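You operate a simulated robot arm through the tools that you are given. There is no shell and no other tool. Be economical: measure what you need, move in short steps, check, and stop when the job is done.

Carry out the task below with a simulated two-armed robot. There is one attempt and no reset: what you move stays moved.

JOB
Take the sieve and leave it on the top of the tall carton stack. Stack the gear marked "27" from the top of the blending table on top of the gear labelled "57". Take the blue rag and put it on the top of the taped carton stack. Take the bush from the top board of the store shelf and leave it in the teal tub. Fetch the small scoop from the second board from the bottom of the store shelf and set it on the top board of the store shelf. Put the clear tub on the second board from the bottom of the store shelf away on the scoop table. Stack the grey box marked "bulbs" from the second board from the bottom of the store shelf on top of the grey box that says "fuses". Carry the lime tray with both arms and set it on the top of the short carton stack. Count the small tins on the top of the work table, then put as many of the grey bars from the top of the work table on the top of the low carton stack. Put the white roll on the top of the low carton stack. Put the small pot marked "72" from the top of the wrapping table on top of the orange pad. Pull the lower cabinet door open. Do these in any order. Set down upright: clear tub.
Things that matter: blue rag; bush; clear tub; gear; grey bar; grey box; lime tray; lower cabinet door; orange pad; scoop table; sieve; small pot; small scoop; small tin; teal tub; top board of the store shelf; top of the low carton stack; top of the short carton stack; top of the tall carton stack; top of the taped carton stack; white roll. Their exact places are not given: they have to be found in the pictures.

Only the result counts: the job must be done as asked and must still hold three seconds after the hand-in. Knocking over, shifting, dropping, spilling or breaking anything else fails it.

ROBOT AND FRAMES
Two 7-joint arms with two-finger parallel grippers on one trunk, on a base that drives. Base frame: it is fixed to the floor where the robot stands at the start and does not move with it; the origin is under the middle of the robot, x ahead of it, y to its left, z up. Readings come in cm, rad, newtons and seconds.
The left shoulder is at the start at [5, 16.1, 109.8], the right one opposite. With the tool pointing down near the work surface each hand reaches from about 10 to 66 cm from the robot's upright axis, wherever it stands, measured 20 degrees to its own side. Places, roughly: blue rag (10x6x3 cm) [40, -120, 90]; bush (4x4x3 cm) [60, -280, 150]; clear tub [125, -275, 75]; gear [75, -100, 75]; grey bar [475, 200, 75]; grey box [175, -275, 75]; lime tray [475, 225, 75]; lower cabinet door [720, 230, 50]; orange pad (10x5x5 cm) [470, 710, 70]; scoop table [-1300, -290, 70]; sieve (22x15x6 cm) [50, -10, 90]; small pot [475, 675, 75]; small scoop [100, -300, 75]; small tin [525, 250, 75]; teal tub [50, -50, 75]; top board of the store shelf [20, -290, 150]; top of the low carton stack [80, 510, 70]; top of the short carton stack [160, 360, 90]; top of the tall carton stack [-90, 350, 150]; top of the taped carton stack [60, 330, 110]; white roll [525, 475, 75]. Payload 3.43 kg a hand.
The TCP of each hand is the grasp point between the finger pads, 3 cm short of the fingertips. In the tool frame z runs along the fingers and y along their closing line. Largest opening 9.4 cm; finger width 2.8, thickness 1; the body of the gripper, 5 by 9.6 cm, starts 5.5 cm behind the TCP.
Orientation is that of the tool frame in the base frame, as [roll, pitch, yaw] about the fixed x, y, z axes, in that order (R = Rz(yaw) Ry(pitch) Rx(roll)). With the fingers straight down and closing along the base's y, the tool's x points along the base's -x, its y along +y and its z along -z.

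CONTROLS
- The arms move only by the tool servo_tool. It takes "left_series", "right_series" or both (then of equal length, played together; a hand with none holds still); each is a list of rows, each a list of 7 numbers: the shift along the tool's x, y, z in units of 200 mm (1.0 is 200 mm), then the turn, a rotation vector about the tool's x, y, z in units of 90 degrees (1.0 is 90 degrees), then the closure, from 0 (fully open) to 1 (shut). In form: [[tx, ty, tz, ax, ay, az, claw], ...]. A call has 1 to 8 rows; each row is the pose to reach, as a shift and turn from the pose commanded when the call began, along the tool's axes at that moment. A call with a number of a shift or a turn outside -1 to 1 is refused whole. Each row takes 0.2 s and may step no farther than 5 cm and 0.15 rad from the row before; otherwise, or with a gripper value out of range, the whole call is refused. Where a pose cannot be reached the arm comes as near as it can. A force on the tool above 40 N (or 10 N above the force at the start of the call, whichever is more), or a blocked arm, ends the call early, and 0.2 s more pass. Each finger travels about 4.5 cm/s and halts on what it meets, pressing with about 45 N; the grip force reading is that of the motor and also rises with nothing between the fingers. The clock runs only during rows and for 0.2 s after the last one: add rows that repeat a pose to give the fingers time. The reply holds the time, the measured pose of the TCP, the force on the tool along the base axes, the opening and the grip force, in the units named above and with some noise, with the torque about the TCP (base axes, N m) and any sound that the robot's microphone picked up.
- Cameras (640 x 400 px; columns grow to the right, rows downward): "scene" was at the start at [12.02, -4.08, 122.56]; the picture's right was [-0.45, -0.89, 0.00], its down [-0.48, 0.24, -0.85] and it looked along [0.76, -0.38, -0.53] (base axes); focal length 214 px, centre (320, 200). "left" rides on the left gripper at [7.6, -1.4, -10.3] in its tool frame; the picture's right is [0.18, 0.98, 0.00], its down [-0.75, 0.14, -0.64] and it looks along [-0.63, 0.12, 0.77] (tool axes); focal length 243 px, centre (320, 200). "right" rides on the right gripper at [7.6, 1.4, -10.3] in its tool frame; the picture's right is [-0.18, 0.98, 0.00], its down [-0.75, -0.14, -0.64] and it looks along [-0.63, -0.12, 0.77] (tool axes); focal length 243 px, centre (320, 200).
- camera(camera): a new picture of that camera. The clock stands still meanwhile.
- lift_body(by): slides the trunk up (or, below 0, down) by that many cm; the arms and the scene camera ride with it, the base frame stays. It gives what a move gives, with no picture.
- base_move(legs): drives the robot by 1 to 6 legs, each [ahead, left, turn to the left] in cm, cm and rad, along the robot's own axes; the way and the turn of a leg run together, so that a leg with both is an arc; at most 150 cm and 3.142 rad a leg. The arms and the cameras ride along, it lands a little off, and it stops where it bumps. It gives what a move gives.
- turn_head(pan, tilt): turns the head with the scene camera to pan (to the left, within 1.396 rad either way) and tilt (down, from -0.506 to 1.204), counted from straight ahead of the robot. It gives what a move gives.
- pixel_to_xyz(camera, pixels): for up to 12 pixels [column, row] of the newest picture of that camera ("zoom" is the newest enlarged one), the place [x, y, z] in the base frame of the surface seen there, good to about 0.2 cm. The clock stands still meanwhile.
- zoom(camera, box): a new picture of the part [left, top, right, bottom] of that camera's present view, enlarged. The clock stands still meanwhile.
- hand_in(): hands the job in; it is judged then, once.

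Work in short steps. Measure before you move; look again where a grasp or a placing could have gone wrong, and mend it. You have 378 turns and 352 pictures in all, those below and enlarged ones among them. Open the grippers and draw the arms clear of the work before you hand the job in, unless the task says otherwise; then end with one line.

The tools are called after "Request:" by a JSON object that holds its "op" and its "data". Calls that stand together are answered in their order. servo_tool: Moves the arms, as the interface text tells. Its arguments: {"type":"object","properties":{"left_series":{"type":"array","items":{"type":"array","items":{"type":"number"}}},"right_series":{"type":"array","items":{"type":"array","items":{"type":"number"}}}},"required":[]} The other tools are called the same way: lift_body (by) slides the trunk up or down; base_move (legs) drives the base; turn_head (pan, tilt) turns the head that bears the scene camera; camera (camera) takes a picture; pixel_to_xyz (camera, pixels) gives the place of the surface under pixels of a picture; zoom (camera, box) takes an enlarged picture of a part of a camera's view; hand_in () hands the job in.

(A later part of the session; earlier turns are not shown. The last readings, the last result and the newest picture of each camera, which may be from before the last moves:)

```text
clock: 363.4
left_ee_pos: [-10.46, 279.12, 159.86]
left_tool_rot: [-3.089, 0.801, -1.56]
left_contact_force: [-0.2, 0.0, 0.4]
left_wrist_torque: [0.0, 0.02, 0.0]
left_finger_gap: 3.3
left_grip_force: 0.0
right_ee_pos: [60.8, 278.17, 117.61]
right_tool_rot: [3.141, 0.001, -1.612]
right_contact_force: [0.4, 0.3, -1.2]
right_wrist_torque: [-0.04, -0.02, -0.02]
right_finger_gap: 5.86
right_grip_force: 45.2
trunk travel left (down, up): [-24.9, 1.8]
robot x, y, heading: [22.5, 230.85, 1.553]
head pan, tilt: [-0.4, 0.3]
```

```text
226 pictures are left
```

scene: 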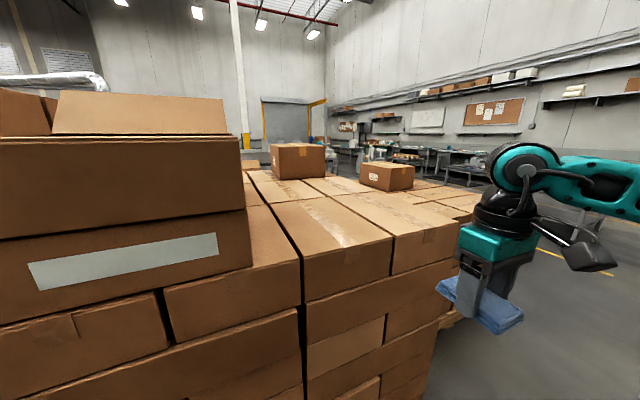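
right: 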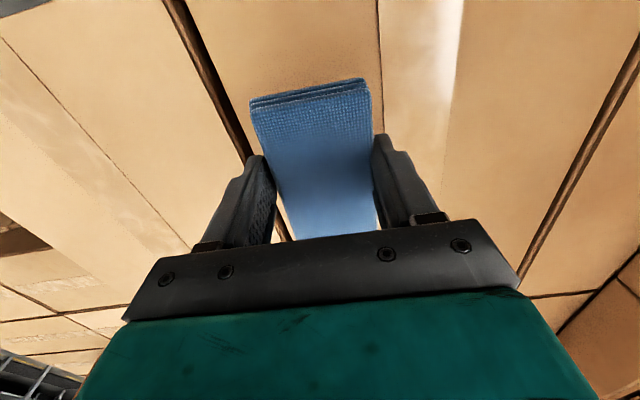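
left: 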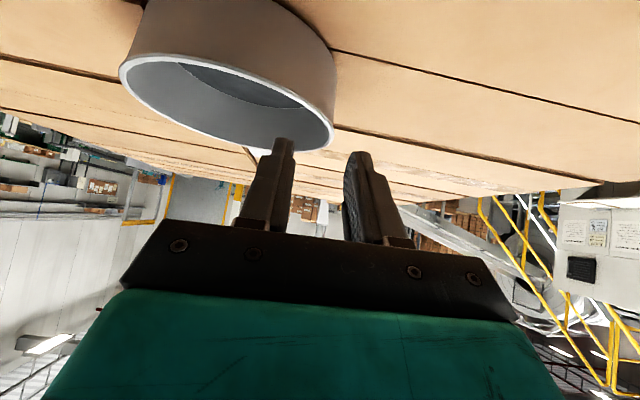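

Request:
{"op": "servo_tool", "data": {"right_series": [[-0.2, 0, 0, 0, 0, 0, 1], [-0.25, 0, 0.1, 0, 0, 0, 1], [-0.25, 0, 0.2, 0, 0, 0, 1], [-0.25, 0, 0.2, 0, 0, 0, 0.7], [-0.25, 0, 0.2, 0, 0, 0, 0.3], [-0.25, 0, 0.2, 0, 0, 0, 0], [-0.25, 0, 0.2, 0, 0, 0, 0]]}}

Request:
{"op": "servo_tool", "data": {"right_series": [[0, 0, -0.15, 0, 0, 0, 0], [0, 0, -0.3, 0, 0, 0, 0], [0.2, 0, -0.4, 0, 0, 0, 0], [0.4, 0, -0.4, 0, 0, 0, 0]]}}

Request:
{"op": "camera", "data": {"camera": "right"}}

```text
clock: 365.1
left_ee_pos: [-10.32, 278.95, 159.84]
left_tool_rot: [-3.092, 0.801, -1.561]
left_contact_force: [-0.2, 0.4, 0.9]
left_wrist_torque: [0.0, 0.0, 0.03]
left_finger_gap: 3.28
left_grip_force: 0.0
right_ee_pos: [60.99, 283.26, 113.56]
right_tool_rot: [-3.141, 0.002, -1.614]
right_contact_force: [-0.5, -0.2, -0.3]
right_wrist_torque: [-0.04, -0.03, -0.02]
right_finger_gap: 9.39
right_grip_force: 0.0
trunk travel left (down, up): [-24.9, 1.8]
robot x, y, heading: [22.28, 231.06, 1.548]
head pan, tilt: [-0.4, 0.3]
```

```text
clock: 366.1
left_ee_pos: [-10.28, 279.04, 159.9]
left_tool_rot: [-3.092, 0.8, -1.559]
left_contact_force: [0.5, 0.1, 0.2]
left_wrist_torque: [-0.04, 0.0, -0.01]
left_finger_gap: 3.28
left_grip_force: 0.0
right_ee_pos: [60.61, 275.36, 121.64]
right_tool_rot: [3.14, 0.003, -1.613]
right_contact_force: [0.4, -0.6, -0.3]
right_wrist_torque: [0.03, -0.02, 0.06]
right_finger_gap: 9.4
right_grip_force: 0.1
trunk travel left (down, up): [-24.9, 1.8]
robot x, y, heading: [22.32, 230.78, 1.55]
head pan, tilt: [-0.4, 0.3]
```

```text
225 pictures are left
```

right: 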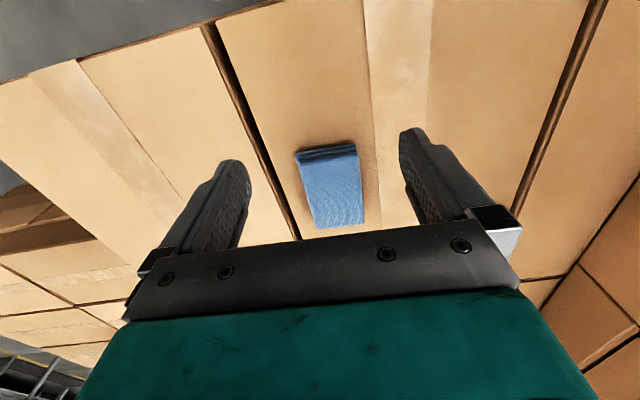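

Rag placed. Back off, turn toward the work table, and normalise the left arm.

Request:
{"op": "base_move", "data": {"legs": [[-45, 0, 0], [0, 0, -1.55]]}}

Request:
{"op": "lift_body", "data": {"by": -12.9}}

Request:
{"op": "servo_tool", "data": {"left_series": [[0.144, 0, 0.139, 0, 0.085, 0, 0], [0.288, 0, 0.278, 0, 0.17, 0, 0], [0.432, 0, 0.417, 0, 0.255, 0, 0], [0.576, 0, 0.556, 0, 0.34, 0, 0], [0.72, 0, 0.69, 0, 0.425, 0, 0], [0.86, 0, 0.83, 0, 0.51, 0, 0]], "right_series": [[0, 0, 0, 0, 0, 0, 0], [0.1, 0, 0, 0, 0, 0, 0], [0.2, 0, 0, 0, 0, 0, 0], [0.3, 0, 0, 0, 0, 0, 0], [0.4, 0, 0, 0, 0, 0, 0], [0.4, 0, 0, 0, 0, 0, 0]]}}

Request:
{"op": "turn_head", "data": {"pan": 0.0, "tilt": 0.2}}

Request:
{"op": "camera", "data": {"camera": "scene"}}

```text
clock: 372.6
left_ee_pos: [69.52, 217.75, 159.88]
left_tool_rot: [-3.091, 0.801, -3.131]
left_contact_force: [-0.5, 0.9, 1.2]
left_wrist_torque: [0.02, 0.0, -0.02]
left_finger_gap: 3.28
left_grip_force: 0.0
right_ee_pos: [65.96, 146.82, 121.61]
right_tool_rot: [3.141, 0.001, 3.101]
right_contact_force: [0.1, -0.3, -0.8]
right_wrist_torque: [0.04, -0.01, -0.01]
right_finger_gap: 9.4
right_grip_force: 0.0
trunk travel left (down, up): [-24.9, 1.8]
robot x, y, heading: [20.87, 185.17, -0.02]
head pan, tilt: [-0.4, 0.3]
```

```text
clock: 374.2
left_ee_pos: [69.58, 217.76, 147.01]
left_tool_rot: [-3.092, 0.803, -3.131]
left_contact_force: [0.1, -0.7, -0.7]
left_wrist_torque: [0.03, -0.02, -0.02]
left_finger_gap: 3.31
left_grip_force: 0.0
right_ee_pos: [65.84, 146.83, 108.8]
right_tool_rot: [-3.142, 0.0, 3.099]
right_contact_force: [0.1, 0.1, -0.8]
right_wrist_torque: [0.0, -0.03, 0.02]
right_finger_gap: 9.42
right_grip_force: 0.0
trunk travel left (down, up): [-12.0, 14.7]
robot x, y, heading: [21.32, 185.05, -0.017]
head pan, tilt: [-0.4, 0.3]
```

```text
clock: 375.6
left_ee_pos: [69.35, 217.01, 122.85]
left_tool_rot: [-3.105, -0.002, 3.117]
left_contact_force: [1.1, 0.8, 0.7]
left_wrist_torque: [-0.01, 0.0, 0.0]
left_finger_gap: 9.39
left_grip_force: 0.2
right_ee_pos: [57.97, 147.16, 108.68]
right_tool_rot: [3.14, 0.002, 3.099]
right_contact_force: [0.1, -0.1, -0.8]
right_wrist_torque: [0.02, -0.01, 0.01]
right_finger_gap: 9.41
right_grip_force: 0.0
trunk travel left (down, up): [-12.0, 14.7]
robot x, y, heading: [21.44, 185.16, -0.015]
head pan, tilt: [-0.4, 0.3]
```

```text
clock: 376.5
left_ee_pos: [69.18, 216.99, 122.97]
left_tool_rot: [-3.109, 0.001, 3.119]
left_contact_force: [-0.6, -1.0, 0.4]
left_wrist_torque: [0.0, 0.0, -0.02]
left_finger_gap: 9.41
left_grip_force: 0.1
right_ee_pos: [58.03, 147.12, 108.83]
right_tool_rot: [-3.14, 0.002, 3.098]
right_contact_force: [-0.6, -0.1, 0.1]
right_wrist_torque: [-0.01, 0.0, -0.01]
right_finger_gap: 9.41
right_grip_force: 0.0
trunk travel left (down, up): [-12.0, 14.7]
robot x, y, heading: [21.25, 184.84, -0.016]
head pan, tilt: [0.0, 0.201]
```

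```text
224 pictures are left
```

scene: 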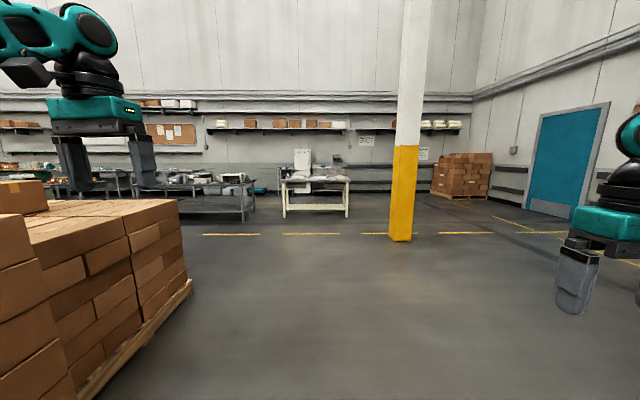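

Request:
{"op": "zoom", "data": {"camera": "scene", "box": [150, 140, 390, 240]}}

Request:
{"op": "pixel_to_xyz", "data": {"camera": "scene", "pixels": [[285, 180], [348, 180], [315, 183], [200, 190], [245, 190], [402, 230], [287, 215], [302, 165], [170, 270], [178, 210]]}}

```text
2.67 times, centred on (270, 190) of scene
```

zoom: 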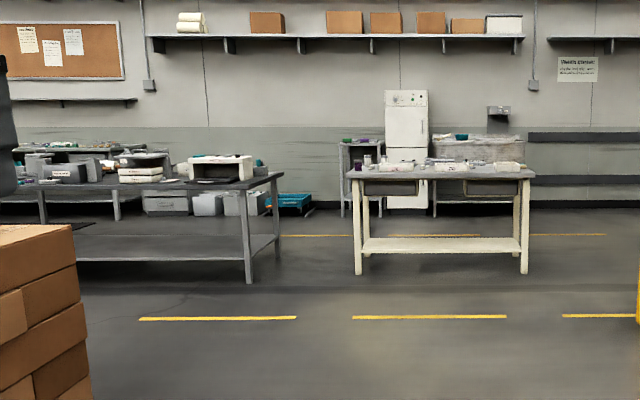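

```text
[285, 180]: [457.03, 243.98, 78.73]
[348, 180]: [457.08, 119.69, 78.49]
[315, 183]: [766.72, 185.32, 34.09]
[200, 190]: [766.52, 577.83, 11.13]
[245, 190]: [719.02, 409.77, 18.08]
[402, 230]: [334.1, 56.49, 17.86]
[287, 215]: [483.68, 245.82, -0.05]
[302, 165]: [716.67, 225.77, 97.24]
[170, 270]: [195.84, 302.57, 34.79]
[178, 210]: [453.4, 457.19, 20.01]
```

Drive to the work table (front edge x=457, y 119–246).

Request:
{"op": "base_move", "data": {"legs": [[130, 0, 0.016], [130, 0, 0], [120, 0, 0]]}}

Request:
{"op": "turn_head", "data": {"pan": 0.0, "tilt": 0.6}}

Request:
{"op": "camera", "data": {"camera": "scene"}}

```text
clock: 394.7
left_ee_pos: [444.95, 217.14, 122.95]
left_tool_rot: [-3.108, 0.0, -3.119]
left_contact_force: [-0.5, 0.6, -0.8]
left_wrist_torque: [-0.01, 0.0, 0.0]
left_finger_gap: 9.41
left_grip_force: 0.1
right_ee_pos: [437.06, 146.79, 108.84]
right_tool_rot: [3.14, 0.001, -3.136]
right_contact_force: [0.2, 0.8, -0.3]
right_wrist_torque: [0.02, 0.0, 0.02]
right_finger_gap: 9.39
right_grip_force: 0.0
trunk travel left (down, up): [-12.0, 14.7]
robot x, y, heading: [398.65, 182.89, 0.03]
head pan, tilt: [0.0, 0.201]
```

```text
clock: 395.6
left_ee_pos: [445.0, 217.15, 122.98]
left_tool_rot: [-3.107, 0.001, -3.117]
left_contact_force: [0.4, 0.0, -0.3]
left_wrist_torque: [-0.01, 0.01, -0.02]
left_finger_gap: 9.4
left_grip_force: 0.1
right_ee_pos: [436.92, 146.75, 108.76]
right_tool_rot: [3.142, 0.001, -3.135]
right_contact_force: [0.4, 0.8, -0.4]
right_wrist_torque: [0.03, -0.01, -0.02]
right_finger_gap: 9.4
right_grip_force: 0.1
trunk travel left (down, up): [-12.0, 14.7]
robot x, y, heading: [398.36, 182.99, 0.032]
head pan, tilt: [0.0, 0.6]
```

```text
222 pictures are left
```

scene: 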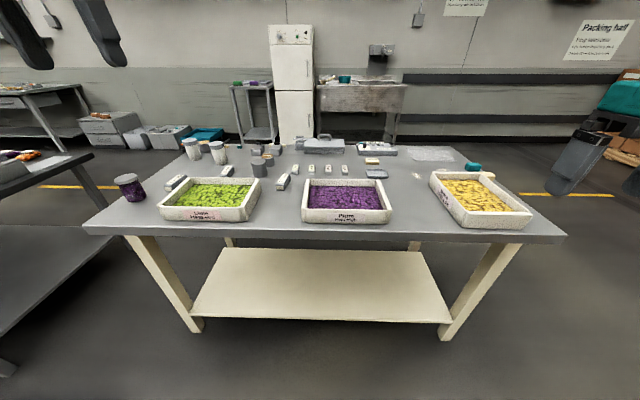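

Request:
{"op": "zoom", "data": {"camera": "scene", "box": [100, 130, 330, 240]}}

Request:
{"op": "zoom", "data": {"camera": "scene", "box": [280, 130, 540, 240]}}

Request:
{"op": "pixel_to_xyz", "data": {"camera": "scene", "pixels": [[210, 200], [160, 207], [245, 220], [185, 180], [262, 185], [345, 200], [285, 180], [175, 182], [228, 170], [258, 165], [200, 222], [480, 200]]}}

```text
2.78 times, centred on (215, 185) of scene
```

zoom: 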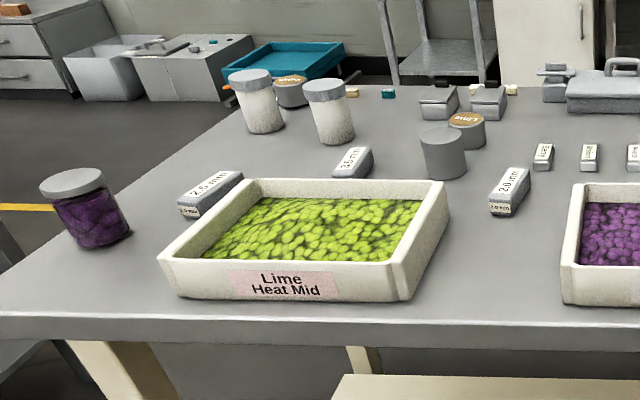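

```text
2.46 times, centred on (410, 185) of scene
```

zoom: 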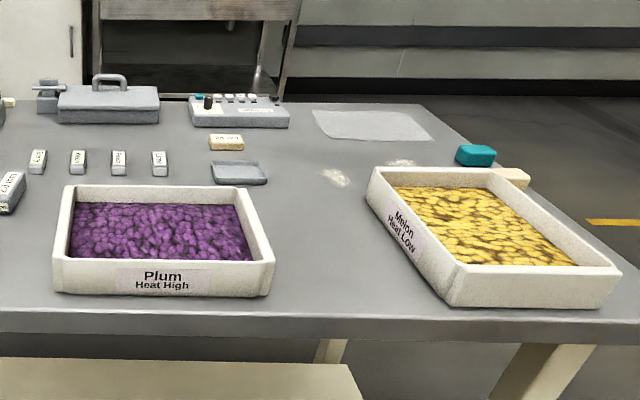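

```text
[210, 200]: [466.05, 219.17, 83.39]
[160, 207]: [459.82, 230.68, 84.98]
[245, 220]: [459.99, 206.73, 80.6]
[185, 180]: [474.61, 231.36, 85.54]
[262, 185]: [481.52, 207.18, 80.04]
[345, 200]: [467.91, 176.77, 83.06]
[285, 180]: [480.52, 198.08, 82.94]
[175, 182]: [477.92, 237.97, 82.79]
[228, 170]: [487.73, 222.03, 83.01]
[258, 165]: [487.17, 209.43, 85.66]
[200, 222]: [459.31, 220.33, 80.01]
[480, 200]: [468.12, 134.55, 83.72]
```

Identify small tins and grey bars with closer zooms.

Request:
{"op": "zoom", "data": {"camera": "scene", "box": [175, 130, 285, 195]}}

Request:
{"op": "zoom", "data": {"camera": "scene", "box": [240, 130, 400, 195]}}

```text
5.82 times, centred on (230, 162) of scene
```

zoom: 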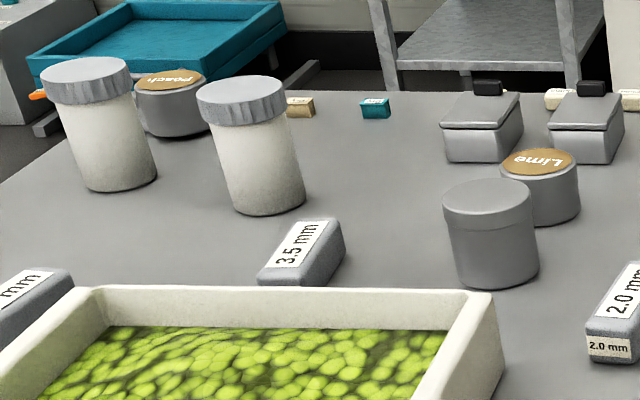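

```text
4.00 times, centred on (320, 162) of scene
```

zoom: 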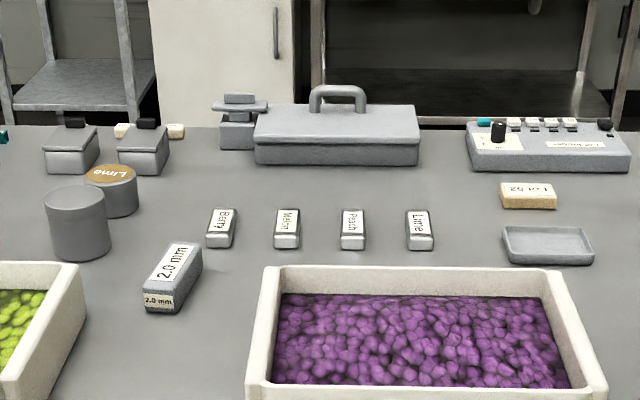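

I raise the trunk for a better overview and measure the tins.

Request:
{"op": "lift_body", "data": {"by": 14.7}}

Request:
{"op": "turn_head", "data": {"pan": 0.25, "tilt": 0.55}}

Request:
{"op": "camera", "data": {"camera": "scene"}}

Request:
{"op": "zoom", "data": {"camera": "scene", "box": [230, 130, 380, 230]}}

```text
clock: 397.3
left_ee_pos: [444.94, 217.03, 137.57]
left_tool_rot: [-3.106, 0.001, -3.118]
left_contact_force: [0.3, 0.3, -0.2]
left_wrist_torque: [0.04, -0.01, -0.01]
left_finger_gap: 9.41
left_grip_force: 0.0
right_ee_pos: [437.1, 146.76, 123.44]
right_tool_rot: [-3.141, 0.003, -3.135]
right_contact_force: [-0.3, -0.2, -0.4]
right_wrist_torque: [0.02, 0.01, -0.01]
right_finger_gap: 9.38
right_grip_force: 0.0
trunk travel left (down, up): [-26.7, 0.0]
robot x, y, heading: [398.32, 183.08, 0.032]
head pan, tilt: [0.0, 0.6]
```

```text
clock: 398.1
left_ee_pos: [444.88, 217.16, 137.61]
left_tool_rot: [-3.106, 0.0, -3.116]
left_contact_force: [-0.5, 0.1, 0.5]
left_wrist_torque: [0.02, 0.01, -0.01]
left_finger_gap: 9.38
left_grip_force: 0.0
right_ee_pos: [436.97, 146.84, 123.43]
right_tool_rot: [3.141, 0.003, -3.135]
right_contact_force: [0.6, -0.9, 0.1]
right_wrist_torque: [0.01, 0.02, -0.02]
right_finger_gap: 9.42
right_grip_force: 0.1
trunk travel left (down, up): [-26.7, 0.0]
robot x, y, heading: [398.28, 182.9, 0.032]
head pan, tilt: [0.25, 0.55]
```

```text
217 pictures are left
```

scene: 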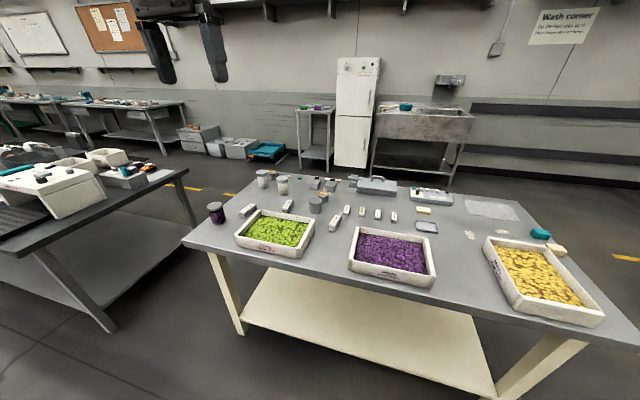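

```text
4.00 times, centred on (305, 180) of scene
```

zoom: 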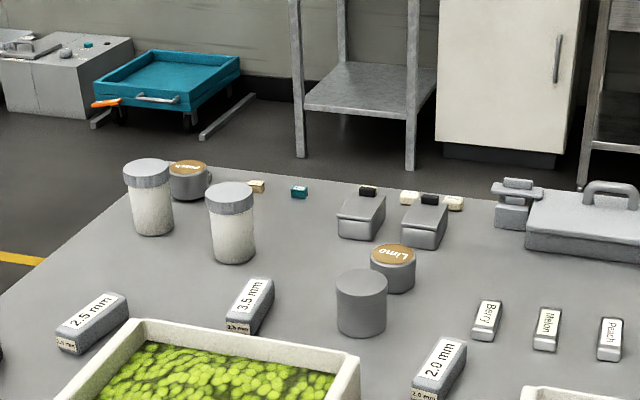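

Request:
{"op": "pixel_to_xyz", "data": {"camera": "zoom", "pixels": [[360, 283], [338, 285], [385, 285], [362, 338], [392, 253], [371, 255], [414, 256], [395, 290], [190, 166], [188, 198], [93, 315], [248, 297]]}}

Request:
{"op": "zoom", "data": {"camera": "scene", "box": [255, 160, 325, 205]}}

```text
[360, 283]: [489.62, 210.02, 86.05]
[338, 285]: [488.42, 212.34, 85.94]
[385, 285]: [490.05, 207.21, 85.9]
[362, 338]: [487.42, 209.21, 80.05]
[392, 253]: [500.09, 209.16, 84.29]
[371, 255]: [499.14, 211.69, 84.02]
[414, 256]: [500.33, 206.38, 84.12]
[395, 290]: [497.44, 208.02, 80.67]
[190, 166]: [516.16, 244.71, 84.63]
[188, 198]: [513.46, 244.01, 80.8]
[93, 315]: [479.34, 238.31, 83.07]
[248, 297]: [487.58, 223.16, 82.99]
```

```text
8.89 times, centred on (290, 182) of scene
```

zoom: 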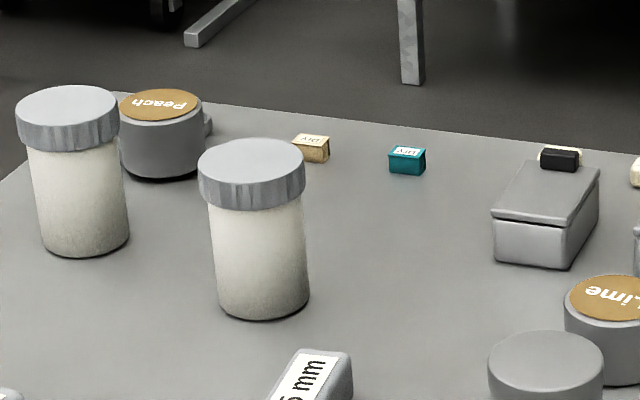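

Request:
{"op": "camera", "data": {"camera": "left"}}

Request:
{"op": "zoom", "data": {"camera": "scene", "box": [400, 170, 580, 270]}}

```text
214 pictures are left
```

left: 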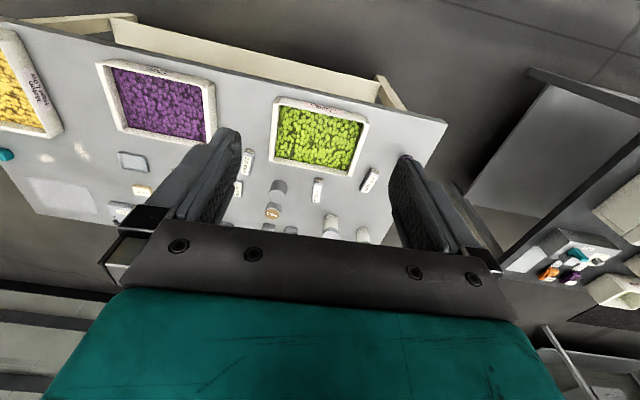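

```text
3.56 times, centred on (490, 220) of scene
```

zoom: 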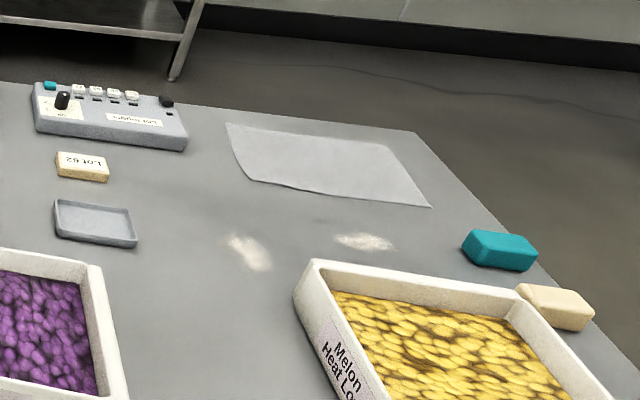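

I'll do the cabinet door first, which also gives a back view of the table. Drive around the table's right end.

Request:
{"op": "base_move", "data": {"legs": [[0, 0, -0.03], [0, -122, 0], [100, 0, 0], [92, 0, 0], [0, 140, 0]]}}

Request:
{"op": "turn_head", "data": {"pan": 0.1, "tilt": 0.4}}

Request:
{"op": "camera", "data": {"camera": "scene"}}

```text
clock: 431.0
left_ee_pos: [633.77, 241.92, 137.63]
left_tool_rot: [-3.107, 0.0, -3.115]
left_contact_force: [-0.7, 0.3, -0.5]
left_wrist_torque: [0.04, -0.01, -0.01]
left_finger_gap: 9.43
left_grip_force: 0.1
right_ee_pos: [626.2, 171.51, 123.5]
right_tool_rot: [3.14, 0.002, -3.133]
right_contact_force: [-0.5, 0.9, -0.7]
right_wrist_torque: [0.02, -0.02, 0.0]
right_finger_gap: 9.39
right_grip_force: 0.0
trunk travel left (down, up): [-26.7, 0.0]
robot x, y, heading: [587.56, 207.39, 0.033]
head pan, tilt: [0.25, 0.55]
```

```text
clock: 431.7
left_ee_pos: [633.88, 241.88, 137.73]
left_tool_rot: [-3.106, -0.001, -3.115]
left_contact_force: [-0.1, -0.1, 0.3]
left_wrist_torque: [0.01, 0.02, -0.01]
left_finger_gap: 9.39
left_grip_force: 0.1
right_ee_pos: [626.17, 171.67, 123.6]
right_tool_rot: [-3.14, 0.0, -3.132]
right_contact_force: [-0.7, 0.1, -0.8]
right_wrist_torque: [0.02, 0.01, -0.02]
right_finger_gap: 9.39
right_grip_force: 0.0
trunk travel left (down, up): [-26.7, 0.0]
robot x, y, heading: [587.72, 207.7, 0.038]
head pan, tilt: [0.099, 0.4]
```

```text
212 pictures are left
```

scene: 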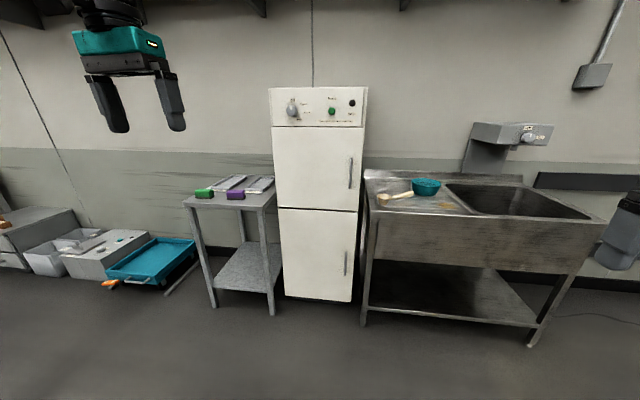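

Request:
{"op": "zoom", "data": {"camera": "scene", "box": [255, 200, 375, 310]}}

Request:
{"op": "pixel_to_xyz", "data": {"camera": "zoom", "pixels": [[484, 340], [484, 280], [484, 390], [500, 335], [150, 60], [535, 70], [150, 330], [300, 200], [520, 300], [470, 335], [560, 200], [600, 200]]}}

```text
3.64 times, centred on (315, 255) of scene
```

zoom: 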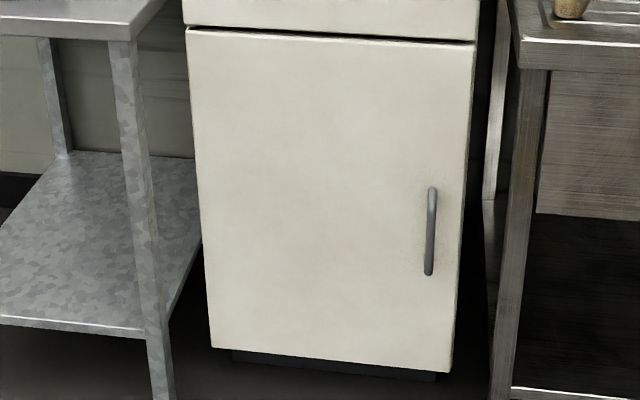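

```text
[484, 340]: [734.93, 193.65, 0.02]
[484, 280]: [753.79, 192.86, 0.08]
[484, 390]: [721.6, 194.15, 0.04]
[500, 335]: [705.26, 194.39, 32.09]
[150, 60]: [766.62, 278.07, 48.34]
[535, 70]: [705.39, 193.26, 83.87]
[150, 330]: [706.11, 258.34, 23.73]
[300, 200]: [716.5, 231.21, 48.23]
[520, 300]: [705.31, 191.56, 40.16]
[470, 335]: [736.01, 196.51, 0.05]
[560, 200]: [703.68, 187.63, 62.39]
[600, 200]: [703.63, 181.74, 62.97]
```

Request:
{"op": "pixel_to_xyz", "data": {"camera": "zoom", "pixels": [[431, 195], [430, 230], [428, 270], [445, 230], [415, 230], [200, 40], [470, 50], [450, 365], [215, 340], [430, 210]]}}

```text
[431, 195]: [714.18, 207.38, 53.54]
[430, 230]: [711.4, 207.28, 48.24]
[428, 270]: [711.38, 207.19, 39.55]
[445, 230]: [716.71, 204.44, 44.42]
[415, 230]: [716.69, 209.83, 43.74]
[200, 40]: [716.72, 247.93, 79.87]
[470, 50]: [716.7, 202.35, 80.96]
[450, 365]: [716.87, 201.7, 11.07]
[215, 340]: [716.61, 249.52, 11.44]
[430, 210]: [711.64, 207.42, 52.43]
```

Handle bar at (712.5,207.3), z 39–54; hinge at y≈250. Lower the trunk, shift left, and tilt the right hand.

Request:
{"op": "lift_body", "data": {"by": -26.7}}

Request:
{"op": "base_move", "data": {"legs": [[0, 0, -0.035], [0, 27, 0]]}}

Request:
{"op": "servo_tool", "data": {"right_series": [[0, 0, 0.15, 0, -0.085, 0, 0], [0, 0, 0.3, 0, -0.17, 0, 0], [0, 0, 0.45, 0, -0.255, 0, 0], [0, 0, 0.6, 0, -0.34, 0, 0], [0, 0, 0.75, 0, -0.425, 0, 0], [0, 0, 0.9, 0, -0.51, 0, 0.2], [0, 0, 1.0, 0, -0.56, 0, 0.3]]}}

Request:
{"op": "camera", "data": {"camera": "right"}}

```text
clock: 434.4
left_ee_pos: [633.91, 241.81, 110.99]
left_tool_rot: [-3.106, 0.001, -3.115]
left_contact_force: [0.2, -0.3, -0.1]
left_wrist_torque: [-0.02, -0.03, 0.04]
left_finger_gap: 9.39
left_grip_force: 0.1
right_ee_pos: [626.02, 171.56, 96.77]
right_tool_rot: [-3.14, 0.002, -3.134]
right_contact_force: [-0.5, 0.0, 0.5]
right_wrist_torque: [0.01, -0.02, -0.01]
right_finger_gap: 9.39
right_grip_force: 0.2
trunk travel left (down, up): [0.0, 26.7]
robot x, y, heading: [587.27, 207.55, 0.032]
head pan, tilt: [0.099, 0.4]
```

```text
clock: 437.7
left_ee_pos: [634.98, 266.8, 110.94]
left_tool_rot: [-3.106, 0.0, 3.134]
left_contact_force: [0.2, 0.3, 0.6]
left_wrist_torque: [0.03, 0.0, 0.03]
left_finger_gap: 9.43
left_grip_force: 0.1
right_ee_pos: [624.98, 196.88, 96.83]
right_tool_rot: [3.142, 0.002, 3.117]
right_contact_force: [0.1, -0.3, -0.8]
right_wrist_torque: [-0.02, -0.01, 0.02]
right_finger_gap: 9.39
right_grip_force: 0.0
trunk travel left (down, up): [0.0, 26.7]
robot x, y, heading: [587.26, 233.94, -0.003]
head pan, tilt: [0.099, 0.4]
```

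```text
clock: 439.3
left_ee_pos: [635.01, 266.75, 110.91]
left_tool_rot: [-3.106, 0.0, 3.135]
left_contact_force: [-0.1, 0.4, -0.4]
left_wrist_torque: [0.01, 0.01, 0.01]
left_finger_gap: 9.43
left_grip_force: 0.0
right_ee_pos: [624.81, 196.98, 76.87]
right_tool_rot: [3.14, 0.882, 3.116]
right_contact_force: [-0.3, 0.0, 0.3]
right_wrist_torque: [0.01, -0.01, -0.01]
right_finger_gap: 6.58
right_grip_force: 0.0
trunk travel left (down, up): [0.0, 26.7]
robot x, y, heading: [587.57, 234.03, -0.001]
head pan, tilt: [0.099, 0.4]
```

```text
210 pictures are left
```

right: 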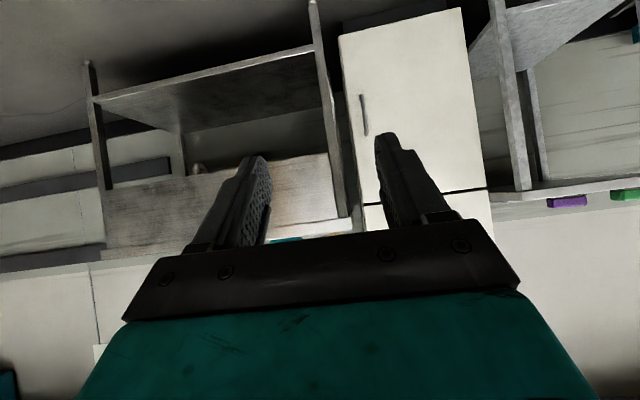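

Request:
{"op": "servo_tool", "data": {"right_series": [[0.1, 0.07, 0.17, 0, 0, 0, 0.3], [0.19, 0.13, 0.345, 0, 0, 0, 0.3], [0.29, 0.2, 0.52, 0, 0, 0, 0.3], [0.383, 0.265, 0.69, 0, 0, 0, 0.3]]}}

Request:
{"op": "servo_tool", "data": {"right_series": [[0.1, 0.07, 0.17, 0, 0, 0, 0.3], [0.19, 0.13, 0.345, 0, 0, 0, 0.3], [0.29, 0.2, 0.52, 0, 0, 0, 0.3], [0.383, 0.265, 0.69, 0, 0, 0, 0.3]]}}

Request:
{"op": "base_move", "data": {"legs": [[55, 0, 0]]}}

Request:
{"op": "camera", "data": {"camera": "right"}}

Request:
{"op": "camera", "data": {"camera": "scene"}}

```text
clock: 440.3
left_ee_pos: [634.98, 266.86, 110.99]
left_tool_rot: [-3.105, -0.001, 3.135]
left_contact_force: [-0.7, 0.1, -1.0]
left_wrist_torque: [-0.03, -0.01, 0.01]
left_finger_gap: 9.4
left_grip_force: 0.0
right_ee_pos: [627.82, 197.44, 72.13]
right_tool_rot: [3.139, 0.878, 3.117]
right_contact_force: [0.6, 0.1, 1.1]
right_wrist_torque: [0.03, -0.01, 0.0]
right_finger_gap: 6.6
right_grip_force: 0.1
right hand out of reach, approached as far as the arm can: row 1, 2, 3, 4
trunk travel left (down, up): [0.0, 26.7]
robot x, y, heading: [587.7, 234.03, 0.001]
head pan, tilt: [0.099, 0.4]
```

```text
clock: 441.3
left_ee_pos: [634.98, 266.81, 111.04]
left_tool_rot: [-3.106, 0.001, 3.133]
left_contact_force: [-0.5, -0.1, -0.4]
left_wrist_torque: [0.01, -0.03, 0.0]
left_finger_gap: 9.39
left_grip_force: 0.1
right_ee_pos: [630.07, 196.49, 71.7]
right_tool_rot: [3.142, 0.879, 3.117]
right_contact_force: [-0.1, -0.9, 0.3]
right_wrist_torque: [0.01, -0.01, -0.01]
right_finger_gap: 6.59
right_grip_force: 0.0
right hand out of reach, approached as far as the arm can: row 1, 2, 3, 4
trunk travel left (down, up): [0.0, 26.7]
robot x, y, heading: [587.81, 234.38, -0.003]
head pan, tilt: [0.099, 0.4]
```

```text
clock: 444.4
left_ee_pos: [688.81, 266.92, 110.98]
left_tool_rot: [-3.107, 0.001, 3.134]
left_contact_force: [0.1, 1.2, -0.3]
left_wrist_torque: [-0.06, 0.0, 0.0]
left_finger_gap: 9.39
left_grip_force: 0.1
right_ee_pos: [683.93, 196.49, 71.74]
right_tool_rot: [3.139, 0.879, 3.116]
right_contact_force: [0.2, -1.0, 0.0]
right_wrist_torque: [-0.02, 0.03, 0.04]
right_finger_gap: 6.57
right_grip_force: 0.1
trunk travel left (down, up): [0.0, 26.7]
robot x, y, heading: [641.16, 234.0, 0.002]
head pan, tilt: [0.099, 0.4]
```

```text
209 pictures are left
```

right: 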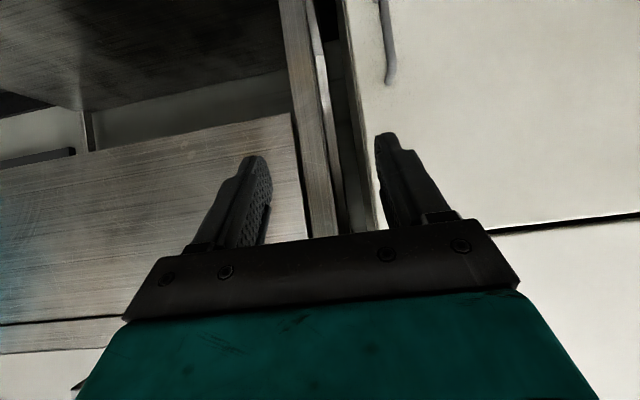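

```text
208 pictures are left
```

scene: 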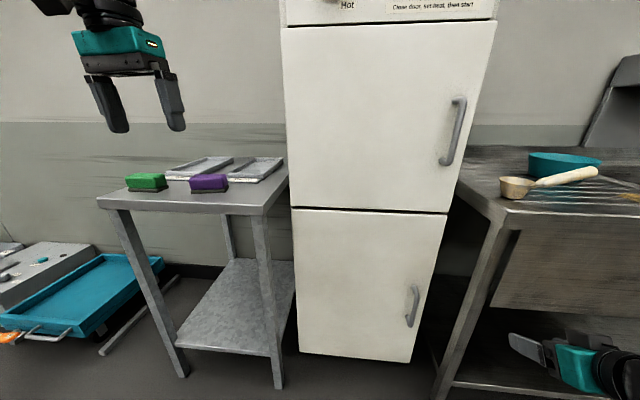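

The wrist is too close to the body at this tilt; back the base 20 and extend the hand farther out.

Request:
{"op": "base_move", "data": {"legs": [[-20, 0, 0]]}}

Request:
{"op": "servo_tool", "data": {"right_series": [[-0.13, 0, 0.155, 0, 0, 0, 0.3], [-0.25, 0, 0.31, 0, 0, 0, 0.3], [-0.38, 0, 0.465, 0, 0, 0, 0.3], [-0.51, 0, 0.62, 0, 0, 0, 0.3], [-0.57, 0, 0.7, 0, 0, 0, 0.3]]}}

```text
clock: 446.0
left_ee_pos: [669.0, 266.85, 110.98]
left_tool_rot: [-3.107, 0.001, 3.136]
left_contact_force: [-0.4, -0.2, -0.5]
left_wrist_torque: [-0.02, -0.02, -0.02]
left_finger_gap: 9.41
left_grip_force: 0.0
right_ee_pos: [664.35, 196.54, 71.72]
right_tool_rot: [3.139, 0.877, 3.119]
right_contact_force: [-0.3, -0.2, 0.4]
right_wrist_torque: [0.0, -0.01, 0.0]
right_finger_gap: 6.59
right_grip_force: 0.0
trunk travel left (down, up): [0.0, 26.7]
robot x, y, heading: [621.93, 234.23, 0.004]
head pan, tilt: [0.099, 0.4]
```

```text
clock: 447.2
left_ee_pos: [669.05, 266.83, 111.0]
left_tool_rot: [-3.106, 0.002, 3.136]
left_contact_force: [-0.4, -0.5, 1.1]
left_wrist_torque: [0.04, -0.02, 0.0]
left_finger_gap: 9.4
left_grip_force: 0.0
right_ee_pos: [682.32, 196.23, 71.53]
right_tool_rot: [3.139, 0.878, 3.119]
right_contact_force: [0.1, 0.1, 0.4]
right_wrist_torque: [-0.01, -0.02, 0.01]
right_finger_gap: 6.6
right_grip_force: 0.1
trunk travel left (down, up): [0.0, 26.7]
robot x, y, heading: [621.78, 234.17, 0.001]
head pan, tilt: [0.099, 0.4]
```

Request:
{"op": "servo_tool", "data": {"right_series": [[0.154, 0.1, 0.127, 0, 0, 0, 0.3], [0.31, 0.2, 0.254, 0, 0, 0, 0.3], [0.46, 0.3, 0.38, 0, 0, 0, 0.3], [0.62, 0.4, 0.51, 0, 0, 0, 0.3], [0.77, 0.55, 0.635, 0, 0, 0, 0.3], [0.926, 0.55, 0.762, 0, 0, 0, 0.3]]}}

Request:
{"op": "camera", "data": {"camera": "right"}}

```text
clock: 448.6
left_ee_pos: [669.1, 266.91, 110.78]
left_tool_rot: [-3.107, -0.003, 3.137]
left_contact_force: [0.1, -0.3, -0.5]
left_wrist_torque: [-0.01, 0.05, 0.02]
left_finger_gap: 9.42
left_grip_force: 0.0
right_ee_pos: [681.11, 204.2, 48.43]
right_tool_rot: [3.096, 0.882, 3.099]
right_contact_force: [1.5, -0.2, 1.2]
right_wrist_torque: [0.04, 0.11, 0.02]
right_finger_gap: 6.57
right_grip_force: 0.0
right hand out of reach, approached as far as the arm can: row 4, 5, 6
trunk travel left (down, up): [0.0, 26.7]
robot x, y, heading: [621.65, 234.19, 0.0]
head pan, tilt: [0.099, 0.4]
```

```text
207 pictures are left
```

right: 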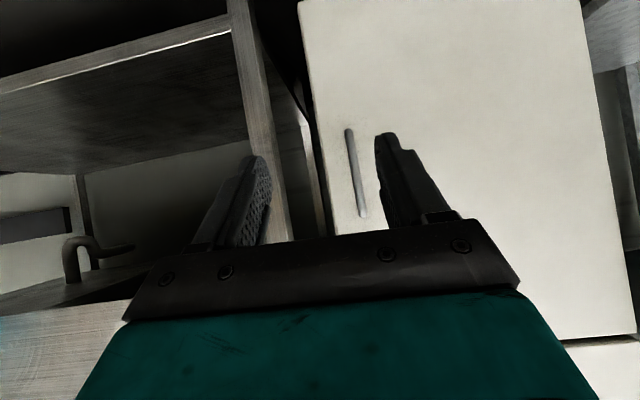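

Request:
{"op": "base_move", "data": {"legs": [[0, 3.2, 0], [25, 0, 0]]}}

Request:
{"op": "camera", "data": {"camera": "right"}}

Request:
{"op": "pixel_to_xyz", "data": {"camera": "right", "pixels": [[330, 100], [340, 130], [300, 100]]}}

```text
clock: 451.0
left_ee_pos: [693.81, 270.44, 111.02]
left_tool_rot: [-3.107, -0.001, 3.138]
left_contact_force: [-0.1, -0.5, 0.7]
left_wrist_torque: [0.01, -0.04, 0.0]
left_finger_gap: 9.41
left_grip_force: 0.1
right_ee_pos: [706.05, 207.66, 48.35]
right_tool_rot: [3.096, 0.88, 3.104]
right_contact_force: [-1.1, 0.9, 0.5]
right_wrist_torque: [0.02, 0.02, -0.01]
right_finger_gap: 6.56
right_grip_force: 0.0
trunk travel left (down, up): [0.0, 26.7]
robot x, y, heading: [646.11, 236.93, 0.004]
head pan, tilt: [0.099, 0.4]
```

```text
206 pictures are left
```

right: 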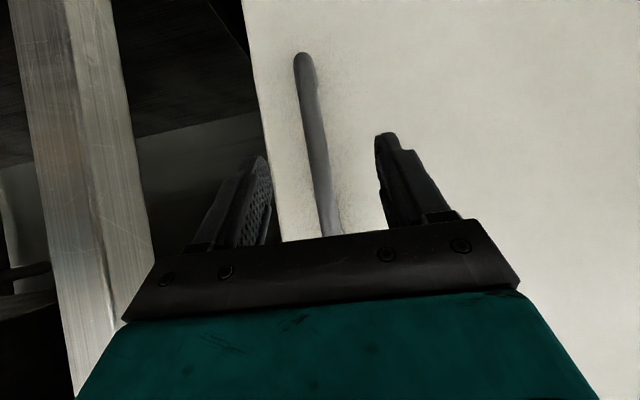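

```text
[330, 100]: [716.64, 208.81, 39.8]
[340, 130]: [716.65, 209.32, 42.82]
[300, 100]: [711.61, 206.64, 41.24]
```

Request:
{"op": "base_move", "data": {"legs": [[5, -0.3, 0]]}}

Request:
{"op": "servo_tool", "data": {"right_series": [[0, 0, 0, 0, 0, 0, 0.6], [0, 0, 0, 0, 0, 0, 1], [0, 0, 0, 0, 0, 0, 1], [0, 0, 0, 0, 0, 0, 1], [0, 0, 0, 0, 0, 0, 1]]}}

Request:
{"op": "camera", "data": {"camera": "right"}}

```text
clock: 452.0
left_ee_pos: [698.9, 270.17, 111.04]
left_tool_rot: [-3.106, 0.0, 3.14]
left_contact_force: [0.1, 0.2, 0.2]
left_wrist_torque: [-0.03, -0.01, 0.01]
left_finger_gap: 9.39
left_grip_force: 0.0
right_ee_pos: [711.19, 207.27, 48.45]
right_tool_rot: [3.098, 0.881, 3.104]
right_contact_force: [-0.3, 0.2, -0.1]
right_wrist_torque: [-0.02, 0.01, 0.01]
right_finger_gap: 6.58
right_grip_force: 0.2
trunk travel left (down, up): [0.0, 26.7]
robot x, y, heading: [651.7, 236.95, 0.006]
head pan, tilt: [0.099, 0.4]
```

```text
clock: 453.2
left_ee_pos: [698.92, 270.06, 110.99]
left_tool_rot: [-3.105, 0.001, 3.139]
left_contact_force: [0.5, 0.2, 0.0]
left_wrist_torque: [0.01, 0.01, 0.03]
left_finger_gap: 9.39
left_grip_force: 0.1
right_ee_pos: [711.11, 207.14, 48.43]
right_tool_rot: [3.096, 0.882, 3.102]
right_contact_force: [-0.7, -5.9, 0.5]
right_wrist_torque: [0.04, 0.06, -0.06]
right_finger_gap: 1.97
right_grip_force: 45.2
trunk travel left (down, up): [0.0, 26.7]
robot x, y, heading: [651.51, 236.87, -0.001]
head pan, tilt: [0.099, 0.4]
```

```text
205 pictures are left
```

right: 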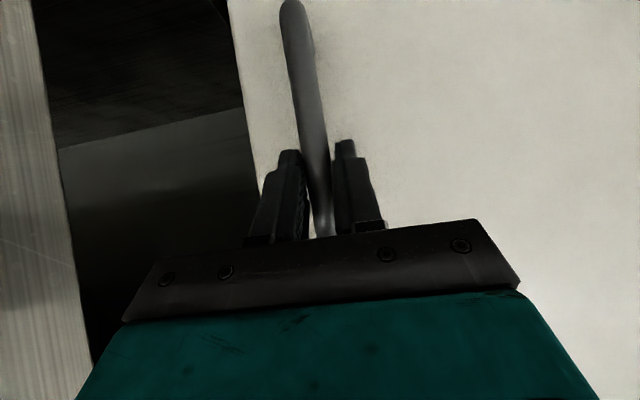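

Handle gripped. Pull the door along its arc with base legs.

Request:
{"op": "base_move", "data": {"legs": [[-10.9, 2.8, 0], [-9.9, 5.5, 0]]}}

Request:
{"op": "camera", "data": {"camera": "right"}}

Request:
{"op": "camera", "data": {"camera": "scene"}}

```text
clock: 455.2
left_ee_pos: [677.79, 278.18, 110.93]
left_tool_rot: [-3.107, 0.0, 3.141]
left_contact_force: [-0.2, 0.4, 0.5]
left_wrist_torque: [-0.01, -0.02, -0.06]
left_finger_gap: 9.41
left_grip_force: 0.2
right_ee_pos: [690.16, 215.43, 48.4]
right_tool_rot: [3.103, 0.881, 3.111]
right_contact_force: [-8.8, -12.4, 0.1]
right_wrist_torque: [-2.12, -0.22, -0.07]
right_finger_gap: 1.69
right_grip_force: 44.9
trunk travel left (down, up): [0.0, 26.7]
robot x, y, heading: [630.97, 245.11, 0.004]
head pan, tilt: [0.099, 0.4]
```

```text
204 pictures are left
```

right: 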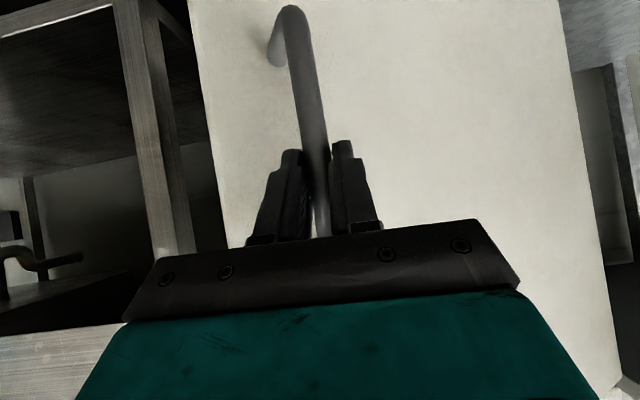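

```text
203 pictures are left
```

scene: 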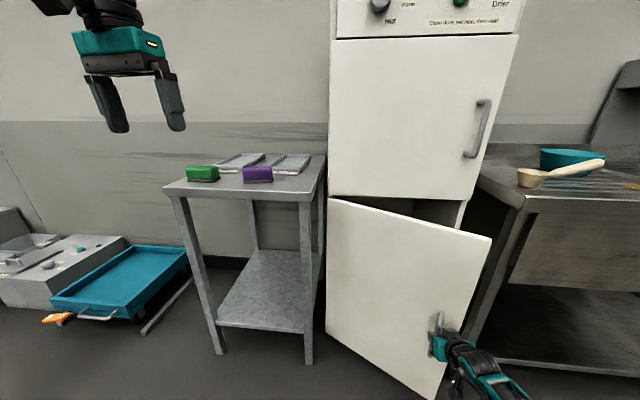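

Door is opening. Continue along the arc.

Request:
{"op": "base_move", "data": {"legs": [[-8, 7.9, 0], [-5.8, 9.7, 0]]}}

Request:
{"op": "camera", "data": {"camera": "scene"}}

```text
clock: 457.2
left_ee_pos: [668.02, 288.96, 111.05]
left_tool_rot: [-3.107, 0.0, -3.14]
left_contact_force: [0.5, -0.7, -0.4]
left_wrist_torque: [0.0, 0.01, 0.02]
left_finger_gap: 9.42
left_grip_force: 0.1
right_ee_pos: [680.18, 225.54, 48.31]
right_tool_rot: [3.131, 0.879, 3.135]
right_contact_force: [1.4, 0.4, 1.8]
right_wrist_torque: [-1.28, 0.07, 0.06]
right_finger_gap: 1.55
right_grip_force: 45.3
trunk travel left (down, up): [0.0, 26.7]
robot x, y, heading: [621.0, 255.54, 0.006]
head pan, tilt: [0.099, 0.4]
stopped in leg 2: the force on the tool passed its limit at 42 N (the readings are from after the stop); the commanded pose is now the measured one
```

```text
202 pictures are left
```

scene: 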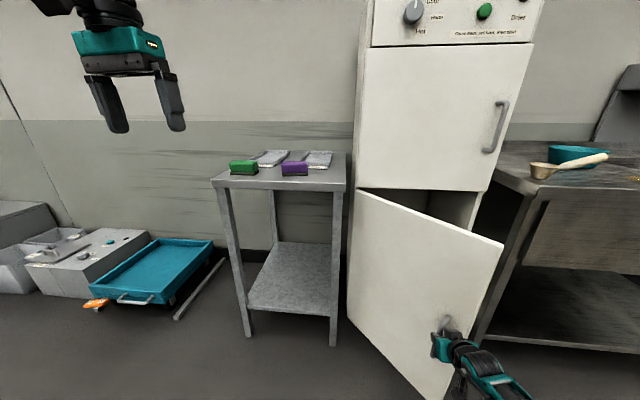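

About 49° open. Release the handle, then push the door further from its inner side.

Request:
{"op": "servo_tool", "data": {"right_series": [[0, 0, 0, 0, 0, 0, 0.6], [0, 0, 0, 0, 0, 0, 0.3], [0, 0, 0, 0, 0, 0, 0.1], [0, 0, 0, 0, 0, 0, 0.1]]}}

Request:
{"op": "base_move", "data": {"legs": [[-14, 0, 0], [0, -26, 0]]}}

Request:
{"op": "camera", "data": {"camera": "scene"}}

Request:
{"op": "camera", "data": {"camera": "right"}}

```text
clock: 458.2
left_ee_pos: [668.1, 288.93, 111.01]
left_tool_rot: [-3.107, -0.001, -3.139]
left_contact_force: [0.3, -0.5, -0.1]
left_wrist_torque: [-0.03, 0.01, -0.01]
left_finger_gap: 9.41
left_grip_force: 0.0
right_ee_pos: [680.21, 225.48, 48.3]
right_tool_rot: [3.122, 0.877, 3.121]
right_contact_force: [0.1, 0.4, -0.4]
right_wrist_torque: [0.01, 0.0, 0.01]
right_finger_gap: 8.45
right_grip_force: 0.0
trunk travel left (down, up): [0.0, 26.7]
robot x, y, heading: [620.98, 255.41, 0.011]
head pan, tilt: [0.099, 0.4]
```

```text
clock: 461.9
left_ee_pos: [654.27, 263.52, 111.03]
left_tool_rot: [-3.106, 0.0, 3.141]
left_contact_force: [-0.3, 0.4, 0.4]
left_wrist_torque: [0.03, -0.04, -0.03]
left_finger_gap: 9.41
left_grip_force: 0.1
right_ee_pos: [666.46, 200.15, 48.31]
right_tool_rot: [3.123, 0.878, 3.122]
right_contact_force: [0.4, 0.4, 0.8]
right_wrist_torque: [0.03, 0.01, 0.0]
right_finger_gap: 8.49
right_grip_force: 0.0
trunk travel left (down, up): [0.0, 26.7]
robot x, y, heading: [606.92, 230.66, 0.009]
head pan, tilt: [0.099, 0.4]
```

```text
201 pictures are left
```

scene: 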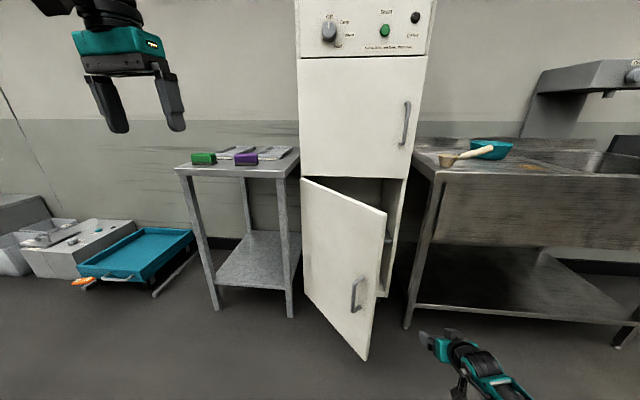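

```text
200 pictures are left
```

right: 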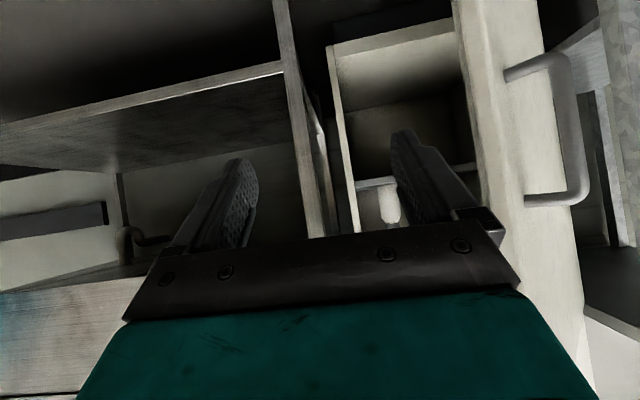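

Request:
{"op": "servo_tool", "data": {"right_series": [[0, 0, 0, 0, 0, 0, 0.5], [0, 0, 0, 0, 0, 0, 1], [0, 0, 0, 0, 0, 0, 1], [0, 0, 0, 0, 0, 0, 1]]}}

Request:
{"op": "base_move", "data": {"legs": [[21, 0, 0], [0, 24, 0]]}}

Request:
{"op": "camera", "data": {"camera": "scene"}}

```text
clock: 462.9
left_ee_pos: [654.19, 263.48, 110.91]
left_tool_rot: [-3.108, 0.0, 3.141]
left_contact_force: [0.6, 1.1, -0.4]
left_wrist_torque: [-0.01, -0.01, 0.0]
left_finger_gap: 9.4
left_grip_force: 0.0
right_ee_pos: [666.51, 200.15, 48.31]
right_tool_rot: [3.122, 0.877, 3.121]
right_contact_force: [0.5, -0.3, 0.4]
right_wrist_torque: [-0.03, 0.0, 0.01]
right_finger_gap: 0.0
right_grip_force: 2.1
trunk travel left (down, up): [0.0, 26.7]
robot x, y, heading: [607.24, 230.42, 0.008]
head pan, tilt: [0.099, 0.4]
```

```text
clock: 466.9
left_ee_pos: [674.8, 287.86, 110.95]
left_tool_rot: [-3.106, -0.001, 3.135]
left_contact_force: [-0.1, 0.3, 0.1]
left_wrist_torque: [0.01, 0.02, 0.0]
left_finger_gap: 9.41
left_grip_force: 0.0
right_ee_pos: [686.38, 224.33, 48.21]
right_tool_rot: [3.122, 0.878, 3.113]
right_contact_force: [0.3, -0.5, 0.7]
right_wrist_torque: [-0.03, 0.03, -0.02]
right_finger_gap: 0.0
right_grip_force: 32.8
trunk travel left (down, up): [0.0, 26.7]
robot x, y, heading: [627.16, 255.03, -0.004]
head pan, tilt: [0.099, 0.4]
```

```text
199 pictures are left
```

scene: 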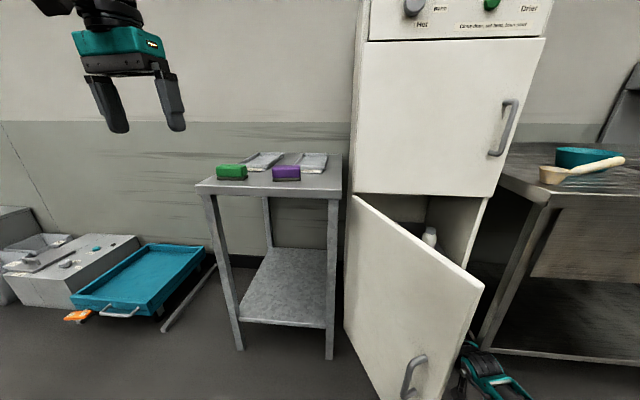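

Request:
{"op": "base_move", "data": {"legs": [[0, 16, 0]]}}

Request:
{"op": "camera", "data": {"camera": "scene"}}

```text
clock: 468.9
left_ee_pos: [674.88, 303.75, 110.96]
left_tool_rot: [-3.107, -0.001, 3.132]
left_contact_force: [0.5, -0.3, -0.1]
left_wrist_torque: [-0.01, -0.01, -0.01]
left_finger_gap: 9.39
left_grip_force: 0.1
right_ee_pos: [686.45, 240.14, 48.31]
right_tool_rot: [3.122, 0.878, 3.112]
right_contact_force: [0.8, 0.0, 0.0]
right_wrist_torque: [0.03, 0.0, 0.01]
right_finger_gap: 0.0
right_grip_force: 33.1
trunk travel left (down, up): [0.0, 26.7]
robot x, y, heading: [627.41, 271.01, -0.004]
head pan, tilt: [0.099, 0.4]
```

```text
198 pictures are left
```

scene: 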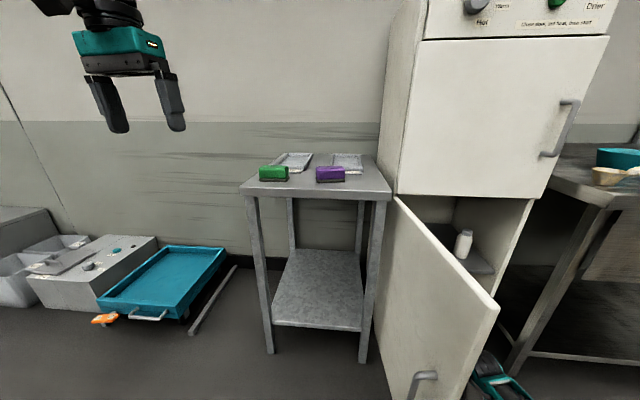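

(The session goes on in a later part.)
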